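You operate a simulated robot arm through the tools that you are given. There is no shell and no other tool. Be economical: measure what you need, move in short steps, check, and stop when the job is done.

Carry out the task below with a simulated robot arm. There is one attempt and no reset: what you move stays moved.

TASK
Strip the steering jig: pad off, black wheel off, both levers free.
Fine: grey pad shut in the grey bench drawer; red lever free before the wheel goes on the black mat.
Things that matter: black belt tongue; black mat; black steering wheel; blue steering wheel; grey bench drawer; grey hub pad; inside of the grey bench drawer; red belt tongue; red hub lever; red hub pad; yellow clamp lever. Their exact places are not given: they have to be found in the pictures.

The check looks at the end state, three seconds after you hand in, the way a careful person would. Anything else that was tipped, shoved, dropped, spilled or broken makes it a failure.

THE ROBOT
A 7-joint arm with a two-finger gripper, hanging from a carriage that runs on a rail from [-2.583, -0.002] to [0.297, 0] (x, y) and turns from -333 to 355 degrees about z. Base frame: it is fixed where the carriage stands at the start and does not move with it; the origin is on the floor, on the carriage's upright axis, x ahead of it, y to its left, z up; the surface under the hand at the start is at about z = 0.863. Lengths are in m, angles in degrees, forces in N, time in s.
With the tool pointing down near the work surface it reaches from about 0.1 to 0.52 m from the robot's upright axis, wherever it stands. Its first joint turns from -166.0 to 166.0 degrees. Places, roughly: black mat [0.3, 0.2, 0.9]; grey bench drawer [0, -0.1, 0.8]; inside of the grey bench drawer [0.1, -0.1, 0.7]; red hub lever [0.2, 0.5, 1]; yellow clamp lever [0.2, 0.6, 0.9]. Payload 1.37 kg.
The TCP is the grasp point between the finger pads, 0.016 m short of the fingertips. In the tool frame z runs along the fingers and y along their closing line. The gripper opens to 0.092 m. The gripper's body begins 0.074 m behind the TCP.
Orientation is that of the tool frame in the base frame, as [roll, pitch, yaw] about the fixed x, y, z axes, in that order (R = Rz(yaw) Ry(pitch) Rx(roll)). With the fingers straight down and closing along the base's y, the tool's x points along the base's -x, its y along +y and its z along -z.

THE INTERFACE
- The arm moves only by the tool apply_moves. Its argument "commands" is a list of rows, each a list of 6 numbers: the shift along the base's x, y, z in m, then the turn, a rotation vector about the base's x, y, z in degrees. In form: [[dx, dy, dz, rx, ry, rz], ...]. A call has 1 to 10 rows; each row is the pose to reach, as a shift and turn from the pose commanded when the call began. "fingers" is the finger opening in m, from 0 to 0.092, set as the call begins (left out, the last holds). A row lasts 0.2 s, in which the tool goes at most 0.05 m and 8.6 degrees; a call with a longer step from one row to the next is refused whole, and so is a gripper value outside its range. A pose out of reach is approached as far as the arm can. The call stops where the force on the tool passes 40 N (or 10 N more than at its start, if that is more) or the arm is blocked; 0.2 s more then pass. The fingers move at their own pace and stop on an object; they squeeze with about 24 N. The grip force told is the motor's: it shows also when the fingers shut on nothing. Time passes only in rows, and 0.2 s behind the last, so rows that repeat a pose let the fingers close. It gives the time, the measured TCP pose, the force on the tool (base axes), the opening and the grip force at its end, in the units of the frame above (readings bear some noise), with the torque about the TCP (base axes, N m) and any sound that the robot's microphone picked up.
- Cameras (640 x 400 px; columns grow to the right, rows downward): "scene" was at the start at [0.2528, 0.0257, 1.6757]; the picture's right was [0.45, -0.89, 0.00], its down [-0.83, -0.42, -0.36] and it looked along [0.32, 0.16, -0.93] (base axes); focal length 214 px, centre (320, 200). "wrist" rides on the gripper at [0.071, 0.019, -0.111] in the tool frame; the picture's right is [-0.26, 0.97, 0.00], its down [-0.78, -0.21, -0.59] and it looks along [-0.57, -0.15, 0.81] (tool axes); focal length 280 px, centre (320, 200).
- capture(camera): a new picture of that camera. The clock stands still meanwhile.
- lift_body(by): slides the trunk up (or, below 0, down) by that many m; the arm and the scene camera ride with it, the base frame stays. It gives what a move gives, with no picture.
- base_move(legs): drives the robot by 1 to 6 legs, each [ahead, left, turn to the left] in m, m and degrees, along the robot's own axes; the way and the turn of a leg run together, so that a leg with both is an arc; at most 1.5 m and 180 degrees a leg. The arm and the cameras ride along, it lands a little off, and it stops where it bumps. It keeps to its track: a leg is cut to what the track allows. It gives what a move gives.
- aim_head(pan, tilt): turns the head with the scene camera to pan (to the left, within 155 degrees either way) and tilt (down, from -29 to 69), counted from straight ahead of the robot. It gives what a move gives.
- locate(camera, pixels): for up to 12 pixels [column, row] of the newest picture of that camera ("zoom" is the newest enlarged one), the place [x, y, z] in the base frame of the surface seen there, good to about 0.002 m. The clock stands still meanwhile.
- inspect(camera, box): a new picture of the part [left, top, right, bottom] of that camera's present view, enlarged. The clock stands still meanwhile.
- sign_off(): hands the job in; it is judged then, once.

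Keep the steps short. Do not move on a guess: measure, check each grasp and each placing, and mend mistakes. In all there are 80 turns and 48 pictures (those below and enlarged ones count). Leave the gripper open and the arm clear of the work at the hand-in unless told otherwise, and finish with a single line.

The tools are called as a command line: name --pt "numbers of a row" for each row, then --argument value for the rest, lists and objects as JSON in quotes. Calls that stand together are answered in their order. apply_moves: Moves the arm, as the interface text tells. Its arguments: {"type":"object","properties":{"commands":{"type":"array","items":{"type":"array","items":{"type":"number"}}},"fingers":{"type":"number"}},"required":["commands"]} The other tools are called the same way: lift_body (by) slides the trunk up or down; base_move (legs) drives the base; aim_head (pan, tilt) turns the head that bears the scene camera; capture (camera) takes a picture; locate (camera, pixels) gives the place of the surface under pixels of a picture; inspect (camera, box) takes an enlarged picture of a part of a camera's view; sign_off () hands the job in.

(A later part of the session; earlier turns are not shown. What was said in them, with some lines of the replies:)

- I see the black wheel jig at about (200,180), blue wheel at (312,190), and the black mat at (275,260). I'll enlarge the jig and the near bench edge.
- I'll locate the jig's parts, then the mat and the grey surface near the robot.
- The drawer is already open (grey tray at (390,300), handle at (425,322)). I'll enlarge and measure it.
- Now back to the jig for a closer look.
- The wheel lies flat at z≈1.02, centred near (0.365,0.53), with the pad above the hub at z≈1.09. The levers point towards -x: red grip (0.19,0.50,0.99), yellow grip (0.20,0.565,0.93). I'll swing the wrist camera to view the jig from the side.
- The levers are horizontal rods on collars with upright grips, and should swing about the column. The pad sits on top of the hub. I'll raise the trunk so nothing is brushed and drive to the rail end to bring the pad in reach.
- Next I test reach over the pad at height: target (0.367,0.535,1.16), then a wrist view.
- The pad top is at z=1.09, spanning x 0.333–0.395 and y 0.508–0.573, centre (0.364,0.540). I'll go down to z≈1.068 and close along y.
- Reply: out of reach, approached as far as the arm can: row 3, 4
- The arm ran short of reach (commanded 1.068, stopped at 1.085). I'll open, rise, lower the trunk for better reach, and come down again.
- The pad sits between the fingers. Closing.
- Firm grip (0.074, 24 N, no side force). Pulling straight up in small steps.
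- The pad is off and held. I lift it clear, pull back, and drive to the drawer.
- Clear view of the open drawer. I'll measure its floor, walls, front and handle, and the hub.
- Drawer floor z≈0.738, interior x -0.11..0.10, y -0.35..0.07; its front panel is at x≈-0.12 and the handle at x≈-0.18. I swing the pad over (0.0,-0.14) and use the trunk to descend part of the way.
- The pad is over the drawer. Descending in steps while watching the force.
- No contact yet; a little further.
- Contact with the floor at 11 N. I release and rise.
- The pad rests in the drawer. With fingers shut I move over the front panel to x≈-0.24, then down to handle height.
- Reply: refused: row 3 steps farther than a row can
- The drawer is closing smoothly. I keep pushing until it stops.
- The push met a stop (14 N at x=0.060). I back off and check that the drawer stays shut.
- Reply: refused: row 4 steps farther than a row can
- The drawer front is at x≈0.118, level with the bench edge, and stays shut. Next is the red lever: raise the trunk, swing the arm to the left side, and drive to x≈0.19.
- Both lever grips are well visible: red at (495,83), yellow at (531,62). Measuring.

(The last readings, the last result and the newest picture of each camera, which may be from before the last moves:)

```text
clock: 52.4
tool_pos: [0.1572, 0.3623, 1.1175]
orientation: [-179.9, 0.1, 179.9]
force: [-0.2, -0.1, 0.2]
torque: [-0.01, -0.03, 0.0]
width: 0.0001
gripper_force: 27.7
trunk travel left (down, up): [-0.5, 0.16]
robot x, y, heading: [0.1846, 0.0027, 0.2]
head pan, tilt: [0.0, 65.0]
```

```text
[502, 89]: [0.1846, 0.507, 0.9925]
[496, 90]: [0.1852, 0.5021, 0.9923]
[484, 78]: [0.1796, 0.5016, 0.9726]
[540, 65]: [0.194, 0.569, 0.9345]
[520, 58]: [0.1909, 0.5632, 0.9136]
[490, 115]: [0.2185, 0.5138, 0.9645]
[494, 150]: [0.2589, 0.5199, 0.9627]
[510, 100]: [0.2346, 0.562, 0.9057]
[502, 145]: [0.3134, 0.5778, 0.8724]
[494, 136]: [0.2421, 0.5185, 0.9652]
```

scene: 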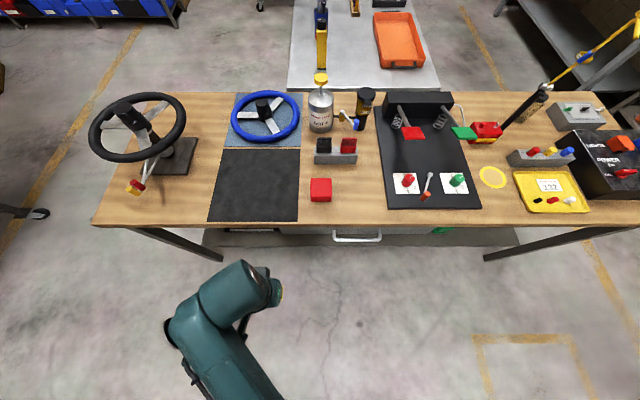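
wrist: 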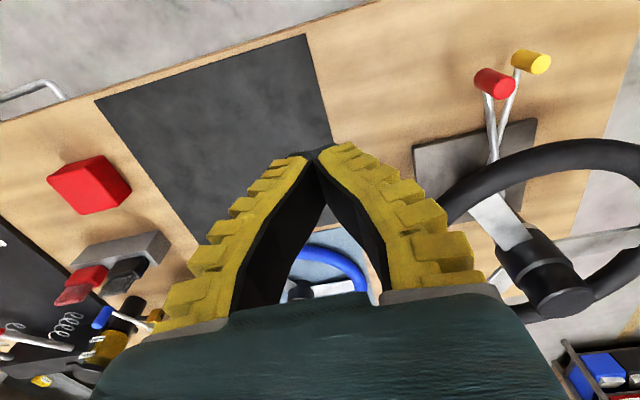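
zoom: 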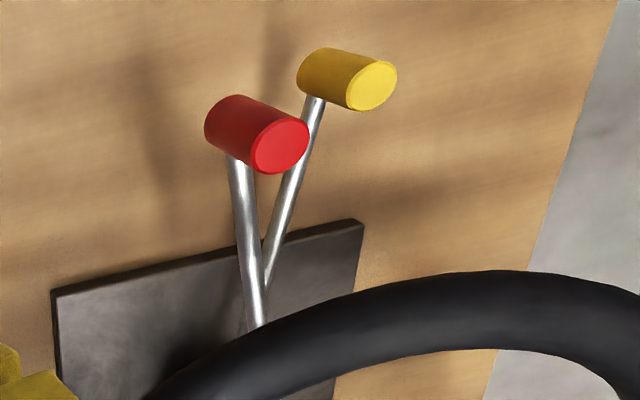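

Red grip: centre (0.187,0.507), top z=0.9925. Yellow: (0.193,0.567), top z=0.9345. I move above the red grip with the fingers at 0.05 and come down onto it.

apply_moves --pt "0.01 0.045 0 0 0 0" --pt "0.02 0.09 0 0 0 0" --pt "0.031 0.135 0 0 0 0" --pt "0.031 0.145 -0.03 0 0 0" --pt "0.031 0.145 -0.075 0 0 0" --pt "0.031 0.145 -0.115 0 0 0" --pt "0.031 0.145 -0.132 0 0 0" --fingers 0.05

capture --camera "wrist"

```text
clock: 54.0
tool_pos: [0.189, 0.5063, 0.9833]
orientation: [-179.9, 0.0, 179.9]
force: [0.2, 1.4, 0.1]
torque: [0.0, -0.01, 0.02]
width: 0.0528
gripper_force: 1.9
trunk travel left (down, up): [-0.5, 0.16]
robot x, y, heading: [0.1844, -0.0023, 0.1]
head pan, tilt: [0.0, 65.0]
```

```text
17 pictures are left
```

wrist: 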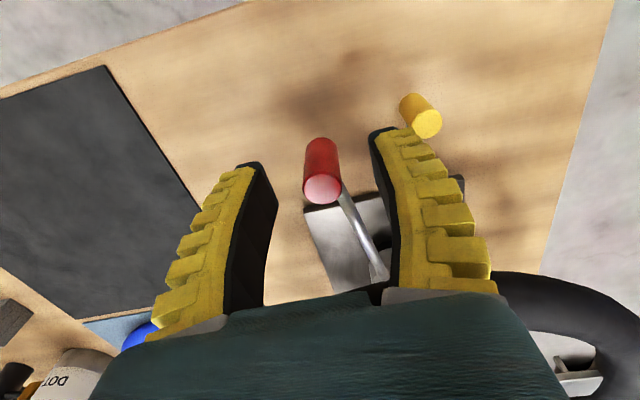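

The red grip is between the fingers. I narrow to 0.03 and try a gentle swing towards -y along the arc, reading the force.

apply_moves --pt "0 0 0 0 0 0" --pt "0 0 0 0 0 0" --pt "0.003 -0.015 0 0 0 0" --pt "0.007 -0.03 0 0 0 0" --fingers 0.028

capture --camera "wrist"

```text
clock: 55.0
tool_pos: [0.195, 0.4768, 0.9853]
orientation: [-179.9, 0.0, 179.9]
force: [0.6, 0.3, -0.1]
torque: [-0.05, 0.0, 0.02]
width: 0.0317
gripper_force: 2.5
trunk travel left (down, up): [-0.5, 0.16]
robot x, y, heading: [0.1822, 0.0023, -0.1]
head pan, tilt: [0.0, 65.0]
```

```text
16 pictures are left
```

wrist: 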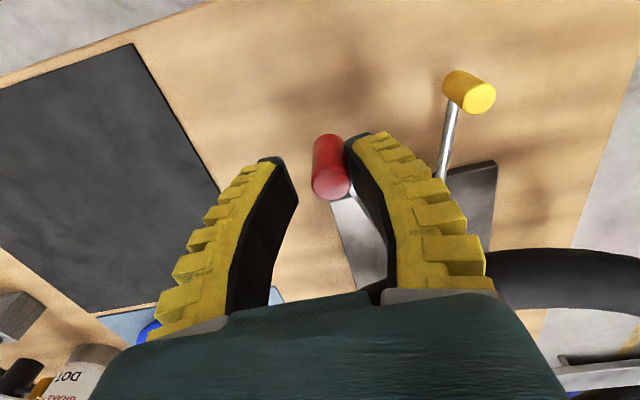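

It swings freely towards -y. I continue along the arc, turning the tool with it.

apply_moves --pt "0.01 -0.023 0 0 0 8" --pt "0.023 -0.044 0 0 0 16" --pt "0.039 -0.063 0 0 0 24" --pt "0.058 -0.08 0 0 0 32" --pt "0.0785 -0.094 0 0 0 40"

capture --camera "wrist"

```text
clock: 56.2
tool_pos: [0.2749, 0.3812, 0.9854]
orientation: [-179.9, 0.0, -139.9]
force: [-0.4, 0.2, -0.2]
torque: [0.02, 0.03, 0.01]
width: 0.0317
gripper_force: 2.3
trunk travel left (down, up): [-0.5, 0.16]
robot x, y, heading: [0.1867, 0.0018, -0.3]
head pan, tilt: [0.0, 65.0]
```

```text
15 pictures are left
```

wrist: 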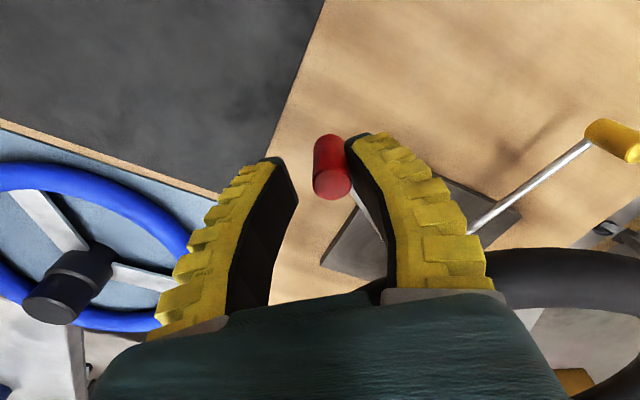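

apply_moves --pt "0.0225 -0.011 0 0 0 8" --pt "0.046 -0.0187 0 0 0 16" --pt "0.071 -0.023 0 0 0 24" --pt "0.0957 -0.024 0 0 0 32" --pt "0.1205 -0.021 0 0 0 40"

capture --camera "wrist"

```text
clock: 56.9
tool_pos: [0.31, 0.3681, 0.986]
orientation: [178.5, -0.2, -120.7]
force: [-31.0, 11.2, -0.2]
torque: [-0.36, 0.32, -0.08]
width: 0.0522
gripper_force: 18.5
trunk travel left (down, up): [-0.5, 0.16]
robot x, y, heading: [0.1826, -0.0017, 0.1]
head pan, tilt: [0.0, 65.0]
stopped in row 3: the force on the tool passed its limit at 46 N (the readings are from after the stop); the commanded pose is now the measured one
```

```text
14 pictures are left
```

wrist: 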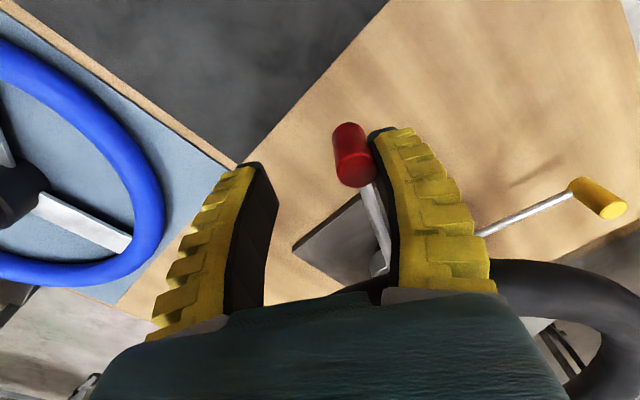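

A firm stop at about 62° from the start direction: the red lever's end of travel. I ease off, rise clear, and see where it stays.

apply_moves --pt "-0.01 0.005 0 0 0 0" --pt "-0.008 0.004 0 0 0 0" --pt "-0.008 0.004 0.04 0 0 0" --pt "-0.008 0.004 0.085 0 0 0" --pt "-0.008 0.004 0.13 0 0 0" --pt "-0.03 0.0 0.15 0 0 -8" --pt "-0.05 0.0 0.15 0 0 -16" --pt "-0.06 0.0 0.15 0 0 -24" --pt "-0.07 0.0 0.15 0 0 -32" --pt "-0.08 0.0 0.15 0 0 -40" --fingers 0.05

capture --camera "wrist"

```text
clock: 59.1
tool_pos: [0.2402, 0.3648, 1.1352]
orientation: [179.3, -0.2, -161.1]
force: [0.0, 0.5, 0.0]
torque: [-0.01, 0.05, 0.0]
width: 0.0529
gripper_force: 2.0
trunk travel left (down, up): [-0.5, 0.16]
robot x, y, heading: [0.1823, 0.0004, 0.0]
head pan, tilt: [0.0, 65.0]
```

```text
13 pictures are left
```

wrist: 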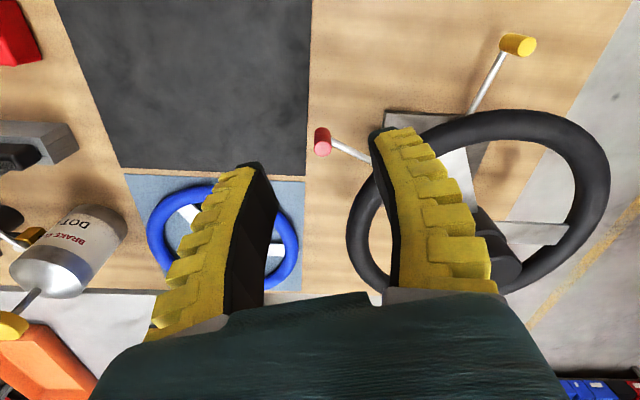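

The red lever stays swung. Now the wheel: raise the trunk 0.07, drive to the rail end, square up the tool above the hub, and measure the hub.

lift_body --by 0.07

base_move --legs '[[0.113, 0, 0]]'

apply_moves --pt "0.003 0.045 0 0 0 -6" --pt "0.006 0.09 0 0 0 -13" --pt "0.01 0.12 -0.02 0 0 -19" --fingers 0.092

capture --camera "wrist"

```text
clock: 60.2
tool_pos: [0.2399, 0.3652, 1.2041]
orientation: [179.2, -0.1, -161.2]
force: [1.0, 0.3, -0.4]
torque: [0.0, 0.02, 0.01]
width: 0.0529
gripper_force: 1.7
trunk travel left (down, up): [-0.57, 0.09]
robot x, y, heading: [0.182, -0.0008, 0.1]
head pan, tilt: [0.0, 65.0]
```

```text
clock: 61.4
tool_pos: [0.3512, 0.3647, 1.2037]
orientation: [179.2, -0.1, -161.0]
force: [0.7, 0.5, 1.3]
torque: [-0.03, 0.01, 0.02]
width: 0.0531
gripper_force: 1.7
trunk travel left (down, up): [-0.57, 0.09]
robot x, y, heading: [0.2888, 0.0006, 0.2]
head pan, tilt: [0.0, 65.0]
```

```text
clock: 62.2
tool_pos: [0.3603, 0.486, 1.1852]
orientation: [179.2, 0.0, 180.0]
force: [-0.2, -0.5, 0.2]
torque: [0.02, -0.01, -0.04]
width: 0.0921
gripper_force: 0.0
trunk travel left (down, up): [-0.57, 0.09]
robot x, y, heading: [0.2962, 0.0012, 0.0]
head pan, tilt: [0.0, 65.0]
```

```text
12 pictures are left
```

wrist: 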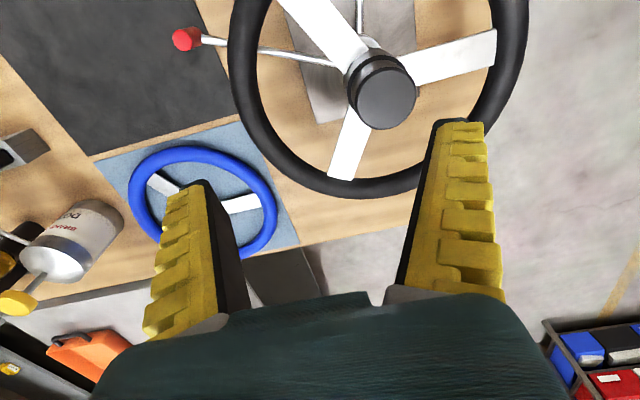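

locate --camera "wrist" --pixels '[[387, 97], [361, 100], [413, 94], [388, 125], [382, 70], [366, 62], [185, 40], [450, 60], [352, 140], [320, 25], [245, 70], [505, 60]]'

inspect --camera "wrist" --box '[280, 0, 480, 160]'

```text
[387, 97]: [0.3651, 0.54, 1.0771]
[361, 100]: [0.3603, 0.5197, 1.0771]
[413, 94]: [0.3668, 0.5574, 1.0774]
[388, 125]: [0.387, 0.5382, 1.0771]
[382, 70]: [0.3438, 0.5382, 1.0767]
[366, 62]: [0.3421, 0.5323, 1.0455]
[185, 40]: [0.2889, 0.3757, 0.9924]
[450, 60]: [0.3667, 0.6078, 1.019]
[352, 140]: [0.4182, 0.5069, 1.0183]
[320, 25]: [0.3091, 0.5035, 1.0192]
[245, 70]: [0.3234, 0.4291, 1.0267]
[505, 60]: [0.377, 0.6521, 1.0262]
```

```text
2.50 times, centred on (380, 80) of wrist
```

zoom: 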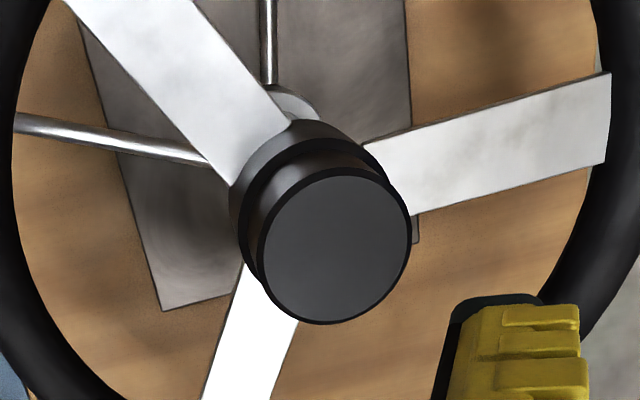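

The hub cap is centred at (0.365,0.539), 0.042 across, top z=1.077, ledge at 1.045. I grip it at z≈1.064.

apply_moves --pt "0.003 0.03 0 0 0 0" --pt "0.005 0.053 -0.03 0 0 0" --pt "0.005 0.053 -0.075 0 0 0" --pt "0.005 0.053 -0.11 0 0 0" --pt "0.005 0.053 -0.121 0 0 0" --fingers 0.08

apply_moves --pt "0 0 0 0 0 0" --pt "0 0 0 0 0 0" --pt "0 0 0 0 0 0" --pt "0 0 0 0 0 0" --fingers 0.02

```text
clock: 63.4
tool_pos: [0.3659, 0.5378, 1.0643]
orientation: [179.2, -0.1, 180.0]
force: [-0.2, 0.2, 0.2]
torque: [0.0, -0.03, -0.04]
width: 0.0814
gripper_force: 0.8
trunk travel left (down, up): [-0.57, 0.09]
robot x, y, heading: [0.2959, -0.0011, -0.2]
head pan, tilt: [0.0, 65.0]
```

```text
clock: 64.4
tool_pos: [0.3658, 0.5382, 1.0647]
orientation: [179.2, -0.1, 180.0]
force: [-0.8, -2.6, 5.7]
torque: [-0.19, -0.22, -0.02]
width: 0.0417
gripper_force: 23.8
trunk travel left (down, up): [-0.57, 0.09]
robot x, y, heading: [0.2912, -0.0001, 0.4]
head pan, tilt: [0.0, 65.0]
```

Gripped at 0.042. I lift in small steps and read the force.

apply_moves --pt "0 0 0.004 0 0 0" --pt "0 0 0.008 0 0 0" --pt "0 0 0.014 0 0 0"

```text
clock: 65.2
tool_pos: [0.3661, 0.5357, 1.0769]
orientation: [179.3, -0.1, 179.9]
force: [0.6, -0.2, -7.2]
torque: [-0.01, 0.04, 0.02]
width: 0.0409
gripper_force: 23.5
trunk travel left (down, up): [-0.57, 0.09]
robot x, y, heading: [0.2927, 0.0028, -0.2]
head pan, tilt: [0.0, 65.0]
```

It holds about 7 N, so the wheel is coming along. More lift, then a look.

apply_moves --pt "0 0 0.02 0 0 0" --pt "0 0 0.04 0 0 0" --pt "0 0 0.06 0 0 0" --pt "0 0 0.08 0 0 0"

capture --camera "wrist"

```text
clock: 66.2
tool_pos: [0.3662, 0.5364, 1.1562]
orientation: [179.3, -0.1, 179.9]
force: [-0.2, 0.3, -7.9]
torque: [0.0, 0.02, 0.0]
width: 0.041
gripper_force: 23.6
trunk travel left (down, up): [-0.57, 0.09]
robot x, y, heading: [0.2973, -0.0016, 0.2]
head pan, tilt: [0.0, 65.0]
```

```text
10 pictures are left
```

wrist: 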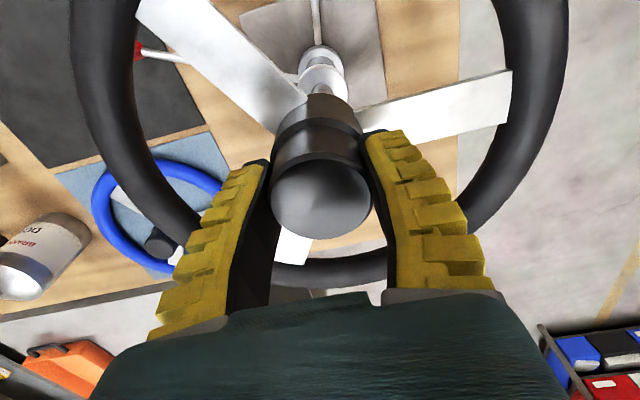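

The wheel is off and level, and the column stub shows below. I lift further and drive back along the rail with it, keeping it away from the arm.

apply_moves --pt "0 0 0.02 0 0 0" --pt "0 0 0.045 0 0 0"

base_move --legs '[[-0.345, 0, 0]]'

apply_moves --pt "0.02 -0.035 0 0 0 0" --pt "0.045 -0.07 0 0 0 0" --pt "0.07 -0.105 0 0 0 0" --pt "0.095 -0.14 0 0 0 0" --pt "0.12 -0.175 0 0 0 0" --pt "0.145 -0.21 0 0 0 0" --pt "0.17 -0.245 0 0 0 0" --pt "0.195 -0.28 0 0 0 0" --pt "0.215 -0.315 0 0 0 0"

aim_head --pan 40 --tilt 60

capture --camera "scene"

```text
clock: 66.8
tool_pos: [0.3665, 0.5359, 1.2015]
orientation: [179.3, -0.1, 179.9]
force: [0.5, -0.6, -8.4]
torque: [0.04, 0.0, 0.01]
width: 0.0409
gripper_force: 23.8
trunk travel left (down, up): [-0.57, 0.09]
robot x, y, heading: [0.2928, -0.0002, 0.1]
head pan, tilt: [0.0, 65.0]
```

```text
clock: 69.1
tool_pos: [0.0212, 0.5373, 1.2027]
orientation: [179.3, -0.1, 179.9]
force: [-0.4, 0.2, -8.2]
torque: [0.01, 0.0, -0.03]
width: 0.0411
gripper_force: 24.4
trunk travel left (down, up): [-0.57, 0.09]
robot x, y, heading: [-0.0528, -0.0007, -0.1]
head pan, tilt: [0.0, 65.0]
```

```text
clock: 71.1
tool_pos: [0.237, 0.2201, 1.2018]
orientation: [179.4, -0.3, 179.9]
force: [-0.3, 1.3, -7.3]
torque: [0.01, -0.01, 0.0]
width: 0.0412
gripper_force: 24.5
trunk travel left (down, up): [-0.57, 0.09]
robot x, y, heading: [-0.0524, 0.0029, -0.2]
head pan, tilt: [0.0, 65.0]
```

```text
clock: 72.1
tool_pos: [0.2363, 0.221, 1.2009]
orientation: [179.4, -0.1, 179.8]
force: [0.4, -0.4, -7.4]
torque: [0.02, -0.03, -0.01]
width: 0.0409
gripper_force: 24.5
trunk travel left (down, up): [-0.57, 0.09]
robot x, y, heading: [-0.0501, 0.0034, -0.1]
head pan, tilt: [40.0, 60.0]
```

```text
9 pictures are left
```

scene: 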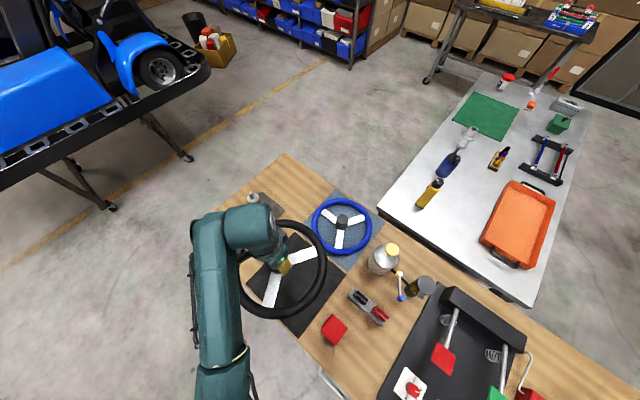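

Wheel held level above the mat. I measure the neighbours and mat edges before lowering.

locate --camera "scene" --pixels '[[336, 270], [303, 334], [352, 292], [325, 328], [332, 255], [325, 250], [340, 256], [341, 316], [300, 335], [342, 266], [350, 300], [366, 262]]'

```text
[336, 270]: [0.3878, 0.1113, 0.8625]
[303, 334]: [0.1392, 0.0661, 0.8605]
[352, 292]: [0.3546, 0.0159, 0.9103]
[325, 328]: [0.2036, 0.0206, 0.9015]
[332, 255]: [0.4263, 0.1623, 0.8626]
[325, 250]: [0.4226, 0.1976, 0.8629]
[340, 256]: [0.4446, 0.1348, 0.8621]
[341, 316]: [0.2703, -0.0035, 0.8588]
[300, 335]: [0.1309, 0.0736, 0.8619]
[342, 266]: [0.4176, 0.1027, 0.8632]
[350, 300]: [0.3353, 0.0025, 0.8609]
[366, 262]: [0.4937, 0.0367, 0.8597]
```

Neighbours are all clear of a wheel centred at (0.257,0.20). Lowering.

apply_moves --pt "0.021 -0.021 0 0 0 0" --pt "0.021 -0.021 -0.045 0 0 0" --pt "0.021 -0.021 -0.09 0 0 0" --pt "0.021 -0.021 -0.135 0 0 0" --pt "0.021 -0.021 -0.18 0 0 0" --pt "0.021 -0.021 -0.215 0 0 0" --pt "0.021 -0.021 -0.235 0 0 0" --pt "0.021 -0.021 -0.245 0 0 0" --pt "0.021 -0.021 -0.252 0 0 0"

apply_moves --pt "0 0 -0.003 0 0 0" --pt "0 0 -0.006 0 0 0" --pt "0 0 -0.009 0 0 0"

```text
clock: 74.1
tool_pos: [0.2584, 0.2002, 0.9502]
orientation: [179.2, -0.1, 179.9]
force: [-0.1, -0.3, -7.9]
torque: [0.01, 0.03, -0.01]
width: 0.041
gripper_force: 24.2
trunk travel left (down, up): [-0.57, 0.09]
robot x, y, heading: [-0.0528, 0.0027, 0.3]
head pan, tilt: [40.0, 60.0]
```

```text
clock: 74.9
tool_pos: [0.2558, 0.1997, 0.9405]
orientation: [179.3, -0.1, 179.8]
force: [0.0, 0.6, -7.4]
torque: [0.01, 0.0, 0.01]
width: 0.0411
gripper_force: 24.0
trunk travel left (down, up): [-0.57, 0.09]
robot x, y, heading: [-0.0517, 0.0024, -0.0]
head pan, tilt: [40.0, 60.0]
```

apply_moves --pt "0 0 -0.003 0 0 0" --pt "0 0 -0.006 0 0 0" --pt "0 0 -0.009 0 0 0" --pt "0 0 -0.012 0 0 0"

```text
clock: 75.9
tool_pos: [0.2571, 0.2004, 0.9284]
orientation: [179.4, -0.1, 179.9]
force: [-0.7, 0.3, -7.1]
torque: [-0.02, 0.03, -0.03]
width: 0.041
gripper_force: 23.6
trunk travel left (down, up): [-0.57, 0.09]
robot x, y, heading: [-0.0498, -0.0027, 0.1]
head pan, tilt: [40.0, 60.0]
```

apply_moves --pt "0 0 -0.002 0 0 0" --pt "0 0 -0.004 0 0 0" --pt "0 0 -0.006 0 0 0"

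apply_moves --pt "0 0 -0.002 0 0 0" --pt "0 0 -0.004 0 0 0" --pt "0 0 -0.006 0 0 0"

```text
clock: 76.7
tool_pos: [0.2589, 0.2018, 0.9222]
orientation: [179.2, -0.1, 179.8]
force: [-5.0, -4.9, 13.8]
torque: [-0.1, -0.01, -0.02]
width: 0.0413
gripper_force: 23.6
trunk travel left (down, up): [-0.57, 0.09]
robot x, y, heading: [-0.054, -0.0019, 0.1]
head pan, tilt: [40.0, 60.0]
```

```text
clock: 77.5
tool_pos: [0.258, 0.2008, 0.9179]
orientation: [179.2, 0.0, 179.9]
force: [-1.8, -2.6, 16.8]
torque: [-0.18, 0.0, -0.01]
width: 0.0416
gripper_force: 24.2
trunk travel left (down, up): [-0.57, 0.09]
robot x, y, heading: [-0.052, 0.0019, -0.1]
head pan, tilt: [40.0, 60.0]
```

It is on the mat (contact at z≈0.922). Releasing and rising.

apply_moves --pt "0 0 0.004 0 0 0" --pt "0 0 0.004 0 0 0" --pt "0 0 0.004 0 0 0" --pt "0 0 0.02 0 0 0" --pt "0 0 0.06 0 0 0" --pt "0 0 0.11 0 0 0" --pt "-0.01 0 0.16 0 0 0" --pt "-0.05 0.02 0.18 0 0 0" --pt "-0.09 0.04 0.18 0 0 0" --pt "-0.13 0.06 0.18 0 0 0" --fingers 0.08

capture --camera "scene"

```text
refused: row 7 steps farther than a row can; nothing moved
```

```text
8 pictures are left
```

scene: 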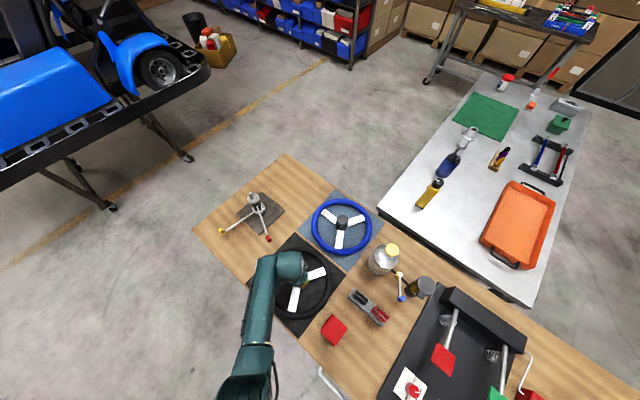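

apply_moves --pt "0 0 0.004 0 0 0" --pt "0 0 0.004 0 0 0" --pt "0 0 0.004 0 0 0" --pt "0 0 0.03 0 0 0" --pt "0 0 0.07 0 0 0" --pt "0 0 0.115 0 0 0" --pt "0 0 0.155 0 0 0" --pt "-0.04 0.02 0.17 0 0 0" --pt "-0.08 0.04 0.18 0 0 0" --pt "-0.12 0.06 0.18 0 0 0" --fingers 0.08

base_move --legs '[[-0.1, 0, 0]]'

inspect --camera "scene" --box '[200, 130, 400, 290]'

```text
clock: 79.7
tool_pos: [0.1374, 0.26, 1.0968]
orientation: [179.3, -0.1, 179.8]
force: [-0.1, -0.2, -0.1]
torque: [-0.02, 0.02, 0.01]
width: 0.0812
gripper_force: 0.4
trunk travel left (down, up): [-0.57, 0.09]
robot x, y, heading: [-0.0489, -0.0004, 0.1]
head pan, tilt: [40.0, 60.0]
```

```text
clock: 80.9
tool_pos: [0.0389, 0.2609, 1.0968]
orientation: [179.3, -0.1, -180.0]
force: [-0.2, -0.2, -0.1]
torque: [-0.01, 0.02, 0.01]
width: 0.0813
gripper_force: 0.9
trunk travel left (down, up): [-0.57, 0.09]
robot x, y, heading: [-0.15, 0.0018, -0.3]
head pan, tilt: [40.0, 60.0]
```

```text
2.50 times, centred on (300, 210) of scene
```

zoom: 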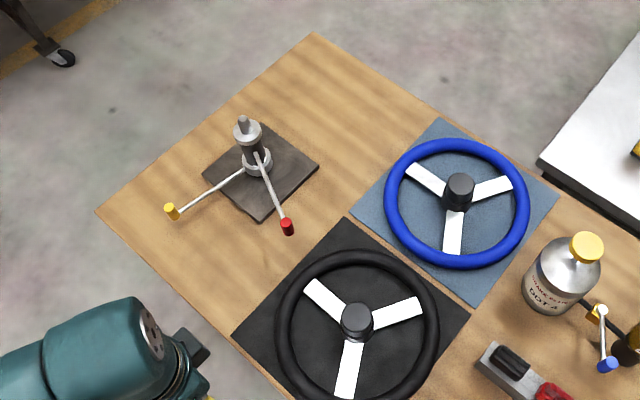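

The black wheel lies level on the mat. Now the yellow lever; measuring it and the red one.

locate --camera "zoom" --pixels '[[171, 208], [174, 215], [195, 204], [220, 188], [244, 135], [258, 160], [287, 222], [275, 195], [357, 312], [285, 330], [430, 330], [350, 258]]'

```text
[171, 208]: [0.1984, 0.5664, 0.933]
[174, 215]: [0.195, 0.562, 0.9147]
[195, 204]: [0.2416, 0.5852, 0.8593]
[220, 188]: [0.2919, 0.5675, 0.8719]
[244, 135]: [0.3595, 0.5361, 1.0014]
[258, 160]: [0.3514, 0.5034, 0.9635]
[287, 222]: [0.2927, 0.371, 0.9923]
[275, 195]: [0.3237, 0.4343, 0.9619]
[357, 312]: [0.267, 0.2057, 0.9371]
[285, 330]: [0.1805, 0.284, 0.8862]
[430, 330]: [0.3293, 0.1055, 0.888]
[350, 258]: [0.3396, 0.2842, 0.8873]
```

Wheel and red lever look right. The yellow rod sits near z≈0.905 and is a stretch, so I tilt the tool 25° outward to cage the rod. First I swing the arm left and drive to x≈0.255.

apply_moves --pt "-0.04 0.02 0.02 6 0 0" --pt "-0.08 0.04 0.04 12 0 0" --pt "-0.12 0.06 0.06 18 0 0" --pt "-0.16 0.08 0.07 25 0 0" --pt "-0.19 0.1 0.07 25 0 0" --fingers 0.04

base_move --legs '[[0.41, 0, 0]]'

lift_body --by -0.12

apply_moves --pt "0 0.045 0 0 0 0" --pt "0 0.09 0 0 0 0" --pt "0 0.135 0 0 0 0" --pt "0 0.18 0 0 0 0"

capture --camera "wrist"

```text
clock: 82.1
tool_pos: [-0.151, 0.3592, 1.1677]
orientation: [154.2, -0.1, -180.0]
force: [-0.1, -0.2, 0.6]
torque: [0.04, 0.02, 0.03]
width: 0.0433
gripper_force: 2.6
trunk travel left (down, up): [-0.57, 0.09]
robot x, y, heading: [-0.1474, -0.0005, 0.1]
head pan, tilt: [40.0, 60.0]
```

```text
clock: 84.6
tool_pos: [0.2582, 0.3607, 1.1676]
orientation: [154.4, 0.1, 179.9]
force: [0.6, -0.3, -0.3]
torque: [-0.01, 0.01, 0.03]
width: 0.0435
gripper_force: 2.4
trunk travel left (down, up): [-0.57, 0.09]
robot x, y, heading: [0.2573, -0.0004, -0.5]
head pan, tilt: [40.0, 60.0]
```

```text
clock: 86.1
tool_pos: [0.257, 0.3588, 1.048]
orientation: [154.3, -0.1, 179.9]
force: [-0.1, -0.3, 0.2]
torque: [-0.01, 0.0, 0.0]
width: 0.0434
gripper_force: 2.5
trunk travel left (down, up): [-0.45, 0.21]
robot x, y, heading: [0.2564, -0.0001, -0.1]
head pan, tilt: [40.0, 60.0]
```

```text
clock: 87.1
tool_pos: [0.2565, 0.5396, 1.0466]
orientation: [154.2, -0.1, 179.9]
force: [0.4, -0.7, -1.2]
torque: [0.05, 0.01, -0.01]
width: 0.0434
gripper_force: 2.3
trunk travel left (down, up): [-0.45, 0.21]
robot x, y, heading: [0.2566, -0.0017, -0.1]
head pan, tilt: [40.0, 60.0]
```

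```text
6 pictures are left
```

wrist: 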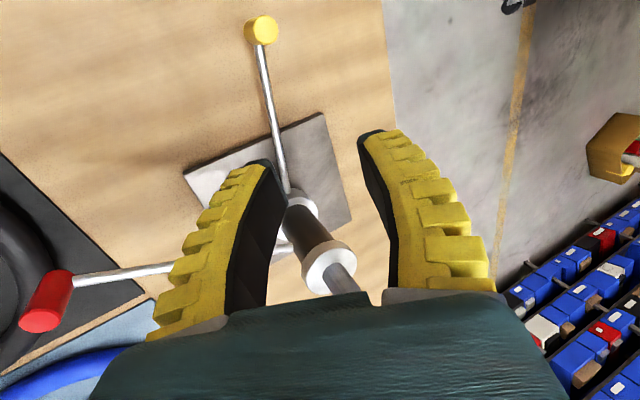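

locate --camera "wrist" --pixels '[[262, 60], [268, 90], [274, 115], [281, 145], [287, 180], [262, 27], [260, 45], [340, 282]]'

```text
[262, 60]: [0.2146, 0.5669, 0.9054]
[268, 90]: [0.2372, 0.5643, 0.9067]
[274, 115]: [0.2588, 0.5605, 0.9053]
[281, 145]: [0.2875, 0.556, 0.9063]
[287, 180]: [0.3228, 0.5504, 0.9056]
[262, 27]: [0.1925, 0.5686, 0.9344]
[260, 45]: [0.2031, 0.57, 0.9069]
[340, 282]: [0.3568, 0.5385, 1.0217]
```

The yellow rod at x=0.2565 is at y≈0.561, z≈0.902. I approach along the tool's tilted axis so the rod enters between the fingers.

apply_moves --pt "0 -0.049 0 0 0 0" --pt "0 -0.029 -0.041 0 0 0" --pt "0 -0.009 -0.082 0 0 0" --pt "0 0.007 -0.115 0 0 0" --pt "0 0.017 -0.137 0 0 0" --pt "0 0.023 -0.149 0 0 0" --pt "0 0.023 -0.149 0 0 0" --fingers 0.034

capture --camera "wrist"

```text
clock: 88.7
tool_pos: [0.257, 0.5634, 0.8977]
orientation: [154.2, -0.1, 180.0]
force: [0.0, 0.1, 0.2]
torque: [-0.01, -0.04, -0.01]
width: 0.0377
gripper_force: 2.3
trunk travel left (down, up): [-0.45, 0.21]
robot x, y, heading: [0.2568, -0.0003, 0.1]
head pan, tilt: [40.0, 60.0]
```

```text
5 pictures are left
```

wrist: 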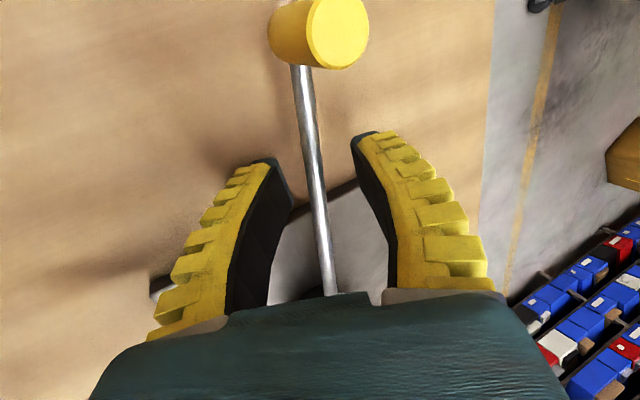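

The rod is caged. I test -y gently: 0.035 shift.

apply_moves --pt "0 -0.01 0 0 0 0" --pt "0 -0.02 0 0 0 0" --pt "0 -0.026 0 0 0 0" --pt "0 -0.032 0 0 0 0"

```text
clock: 89.7
tool_pos: [0.2566, 0.5362, 0.902]
orientation: [153.6, -0.1, 179.9]
force: [0.7, 11.4, 7.6]
torque: [0.18, 0.04, -0.14]
width: 0.045
gripper_force: 10.0
trunk travel left (down, up): [-0.45, 0.21]
robot x, y, heading: [0.2615, -0.001, -0.2]
head pan, tilt: [40.0, 60.0]
```

-y is blocked (11 N), so it frees the other way. I go back and push towards +y along the arc.

apply_moves --pt "0 0.015 0 0 0 0" --pt "0 0.03 0 0 0 0" --pt "0.004 0.045 0 0 0 0" --pt "0.01 0.058 0 0 0 0" --pt "0.018 0.07 0 0 0 0" --pt "0.026 0.08 0 0 0 0"

```text
clock: 91.1
tool_pos: [0.274, 0.6074, 0.8961]
orientation: [154.5, -0.6, -179.9]
force: [-23.1, -16.9, 14.4]
torque: [-0.73, 0.41, -0.88]
width: 0.0438
gripper_force: 7.7
trunk travel left (down, up): [-0.45, 0.21]
robot x, y, heading: [0.2573, 0.0018, -0.1]
head pan, tilt: [40.0, 60.0]
```

Notable resistance (-23,-17,14). Looking before going on.

capture --camera "wrist"

locate --camera "wrist" --pixels '[[300, 40], [300, 80], [310, 100], [315, 120], [320, 150]]'

```text
4 pictures are left
```

wrist: 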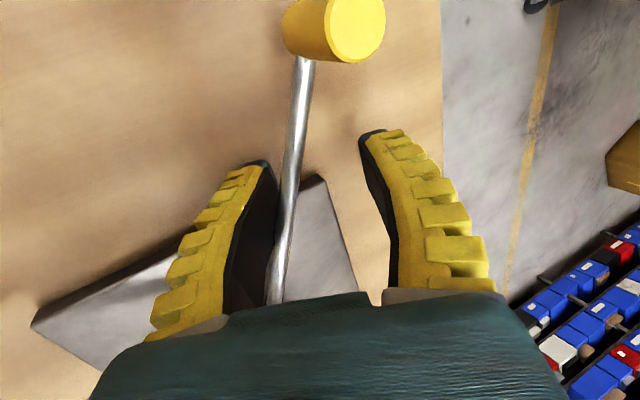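

```text
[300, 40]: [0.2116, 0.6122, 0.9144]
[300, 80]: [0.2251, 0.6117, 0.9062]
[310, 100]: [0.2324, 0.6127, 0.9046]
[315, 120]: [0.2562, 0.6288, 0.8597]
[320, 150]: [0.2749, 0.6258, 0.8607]
```

The contact point works out near (0.289,0.58,0.869): the lower fingertip is catching the jig's base plate edge, not the lever (which moved to about 26°). I back off, rise 0.014, and continue.

apply_moves --pt "-0.008 -0.004 0.0 0 0 0" --pt "-0.008 -0.004 0.012 0 0 0" --pt "-0.004 0.0 0.014 0 0 0" --pt "0.004 0.006 0.014 0 0 0" --pt "0.01 0.012 0.014 0 0 0"

```text
clock: 92.3
tool_pos: [0.2927, 0.6236, 0.9134]
orientation: [154.2, -0.1, 179.9]
force: [0.0, 0.2, 0.2]
torque: [0.0, 0.01, 0.0]
width: 0.0375
gripper_force: 2.7
trunk travel left (down, up): [-0.45, 0.21]
robot x, y, heading: [0.2596, -0.004, 0.0]
head pan, tilt: [40.0, 60.0]
```

Clear of the plate now, no force, lever at roughly 50°. Continuing mostly in +x with slight +y, in small steps.

apply_moves --pt "0.005 0.004 0 0 0 0" --pt "0.01 0.008 0 0 0 0" --pt "0.015 0.012 0 0 0 0" --pt "0.02 0.014 0 0 0 0" --pt "0.025 0.016 0 0 0 0"

```text
clock: 93.5
tool_pos: [0.3167, 0.6293, 0.9169]
orientation: [154.4, -0.2, -179.9]
force: [-5.6, -0.1, -1.6]
torque: [-0.03, 0.11, -0.1]
width: 0.0383
gripper_force: 3.3
out of reach, approached as far as the arm can: row 3, 4, 5
trunk travel left (down, up): [-0.45, 0.21]
robot x, y, heading: [0.2552, 0.0017, 0.1]
head pan, tilt: [40.0, 60.0]
```

Reach limit in y, and a 5.6 N reaction in x: near the expected stop (~66°). A few mm more in +x to confirm.

apply_moves --pt "0.004 -0.002 0 0 0 0" --pt "0.008 -0.004 0 0 0 0" --pt "0.012 -0.006 0 0 0 0"

capture --camera "wrist"

```text
clock: 94.2
tool_pos: [0.316, 0.6267, 0.9171]
orientation: [154.0, -0.7, -179.7]
force: [-16.8, 9.1, -7.6]
torque: [-0.13, -1.11, -1.05]
width: 0.0377
gripper_force: 2.8
trunk travel left (down, up): [-0.45, 0.21]
robot x, y, heading: [0.2542, 0.0011, 0.1]
head pan, tilt: [40.0, 60.0]
stopped in row 3: the force on the tool passed its limit at 44 N (the readings are from after the stop); the commanded pose is now the measured one
```

```text
3 pictures are left
```

wrist: 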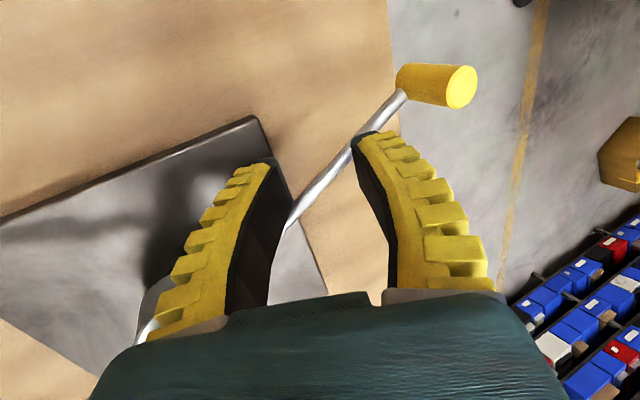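

locate --camera "wrist" --pixels '[[463, 87], [425, 85], [395, 105], [375, 125], [330, 178], [305, 205]]'

```text
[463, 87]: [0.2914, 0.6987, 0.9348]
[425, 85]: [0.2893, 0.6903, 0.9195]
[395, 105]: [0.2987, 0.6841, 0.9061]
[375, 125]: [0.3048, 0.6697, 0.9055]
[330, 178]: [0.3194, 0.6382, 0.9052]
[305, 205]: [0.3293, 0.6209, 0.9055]
```

The rod is at 65°, mirroring the red lever's 66°, hard against its stop. I ease off in -x and withdraw along the tool axis, then up and clear.

apply_moves --pt "-0.004 -0.003 0.0 0 0 0" --pt "-0.006 -0.012 0.018 0 0 0" --pt "-0.01 -0.03 0.055 0 0 0" --pt "-0.016 -0.05 0.095 0 0 0" --pt "-0.03 -0.07 0.135 0 0 0" --pt "-0.05 -0.09 0.17 0 0 0" --pt "-0.07 -0.12 0.19 0 0 0" --pt "-0.09 -0.16 0.2 0 0 0" --pt "-0.1 -0.2 0.2 0 0 0" --pt "-0.1 -0.245 0.2 0 0 0"

base_move --legs '[[-0.45, 0, 0]]'

aim_head --pan 15 --tilt 55

capture --camera "scene"

```text
clock: 96.5
tool_pos: [0.2687, 0.6643, 1.0278]
orientation: [154.2, -0.4, -179.9]
force: [-0.2, -0.7, 0.0]
torque: [0.0, 0.02, 0.01]
width: 0.0378
gripper_force: 2.4
out of reach, approached as far as the arm can: row 2, 3, 4, 5, 6, 7, 8, 9, 10
trunk travel left (down, up): [-0.45, 0.21]
robot x, y, heading: [0.2577, 0.0033, 0.3]
head pan, tilt: [40.0, 60.0]
```

```text
clock: 99.2
tool_pos: [-0.1827, 0.6647, 1.0267]
orientation: [154.1, -0.5, -179.6]
force: [0.2, -0.1, -0.6]
torque: [0.01, -0.04, -0.01]
width: 0.0375
gripper_force: 2.6
trunk travel left (down, up): [-0.45, 0.21]
robot x, y, heading: [-0.1919, 0.0038, 0.5]
head pan, tilt: [40.0, 60.0]
```

```text
clock: 100.1
tool_pos: [-0.1842, 0.6652, 1.027]
orientation: [154.1, -0.4, -179.7]
force: [0.4, -0.2, -0.1]
torque: [0.04, -0.02, -0.03]
width: 0.0376
gripper_force: 2.7
trunk travel left (down, up): [-0.45, 0.21]
robot x, y, heading: [-0.1943, -0.0007, 0.5]
head pan, tilt: [15.0, 55.0]
```

```text
2 pictures are left
```

scene: 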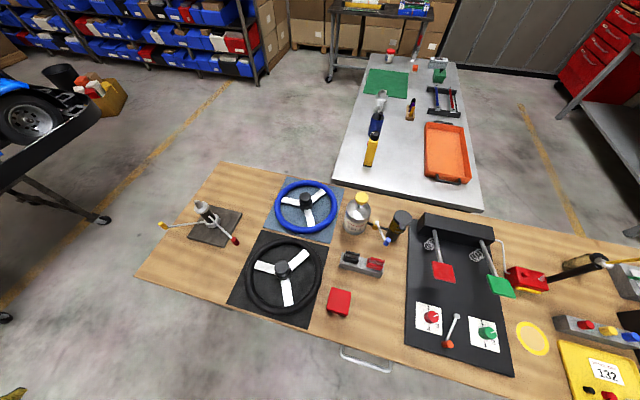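

The arm strayed outward along its reach limit but touched nothing. I check the levers, drawer, wheel and the red pad's positions.

locate --camera "scene" --pixels '[[163, 225], [180, 225], [236, 241], [225, 233], [282, 268], [252, 290], [345, 350], [375, 363], [203, 208], [339, 300]]'

inspect --camera "scene" --box '[140, 180, 400, 380]'

```text
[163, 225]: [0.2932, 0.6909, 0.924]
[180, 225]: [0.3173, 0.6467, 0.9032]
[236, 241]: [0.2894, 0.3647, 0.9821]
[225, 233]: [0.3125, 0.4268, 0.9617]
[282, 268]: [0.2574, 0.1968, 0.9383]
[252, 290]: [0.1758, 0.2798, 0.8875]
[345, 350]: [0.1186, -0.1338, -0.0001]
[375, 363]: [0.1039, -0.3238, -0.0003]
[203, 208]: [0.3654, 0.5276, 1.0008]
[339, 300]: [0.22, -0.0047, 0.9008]
```

```text
2.00 times, centred on (270, 280) of scene
```

zoom: 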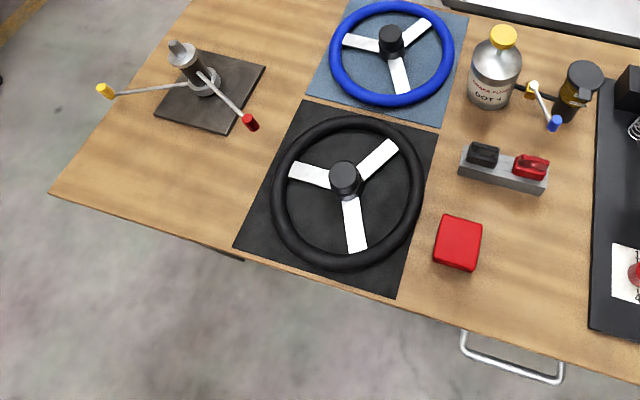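

Both levers stay swung and the wheel is on the mat. I confirm the drawer handle position and open the gripper.

locate --camera "zoom" --pixels '[[500, 364], [520, 371], [540, 378], [465, 345]]'

apply_moves --pt "0 -0.02 0.01 0 0 0" --pt "0 -0.05 0.02 0 0 0" --pt "0 -0.08 0.03 0 0 0" --pt "0 -0.1 0.03 0 0 0" --fingers 0.092

```text
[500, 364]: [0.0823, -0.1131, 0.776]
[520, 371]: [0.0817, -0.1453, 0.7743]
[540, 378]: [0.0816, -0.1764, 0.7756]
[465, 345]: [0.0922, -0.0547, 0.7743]
```

```text
clock: 101.1
tool_pos: [-0.1833, 0.6652, 1.0263]
orientation: [154.2, -0.4, -179.6]
force: [-0.3, -0.4, 0.6]
torque: [0.01, -0.03, -0.01]
width: 0.0918
gripper_force: 0.0
out of reach, approached as far as the arm can: row 1, 2, 3, 4
trunk travel left (down, up): [-0.45, 0.21]
robot x, y, heading: [-0.1936, 0.0024, 0.5]
head pan, tilt: [15.0, 55.0]
```

sign_off

```text
The job is handed in.
```

The grey pad is shut in the grey drawer, the red lever was freed before the black wheel went on the black mat, the yellow lever is freed too, and the job is handed in with the gripper open and the arm clear.
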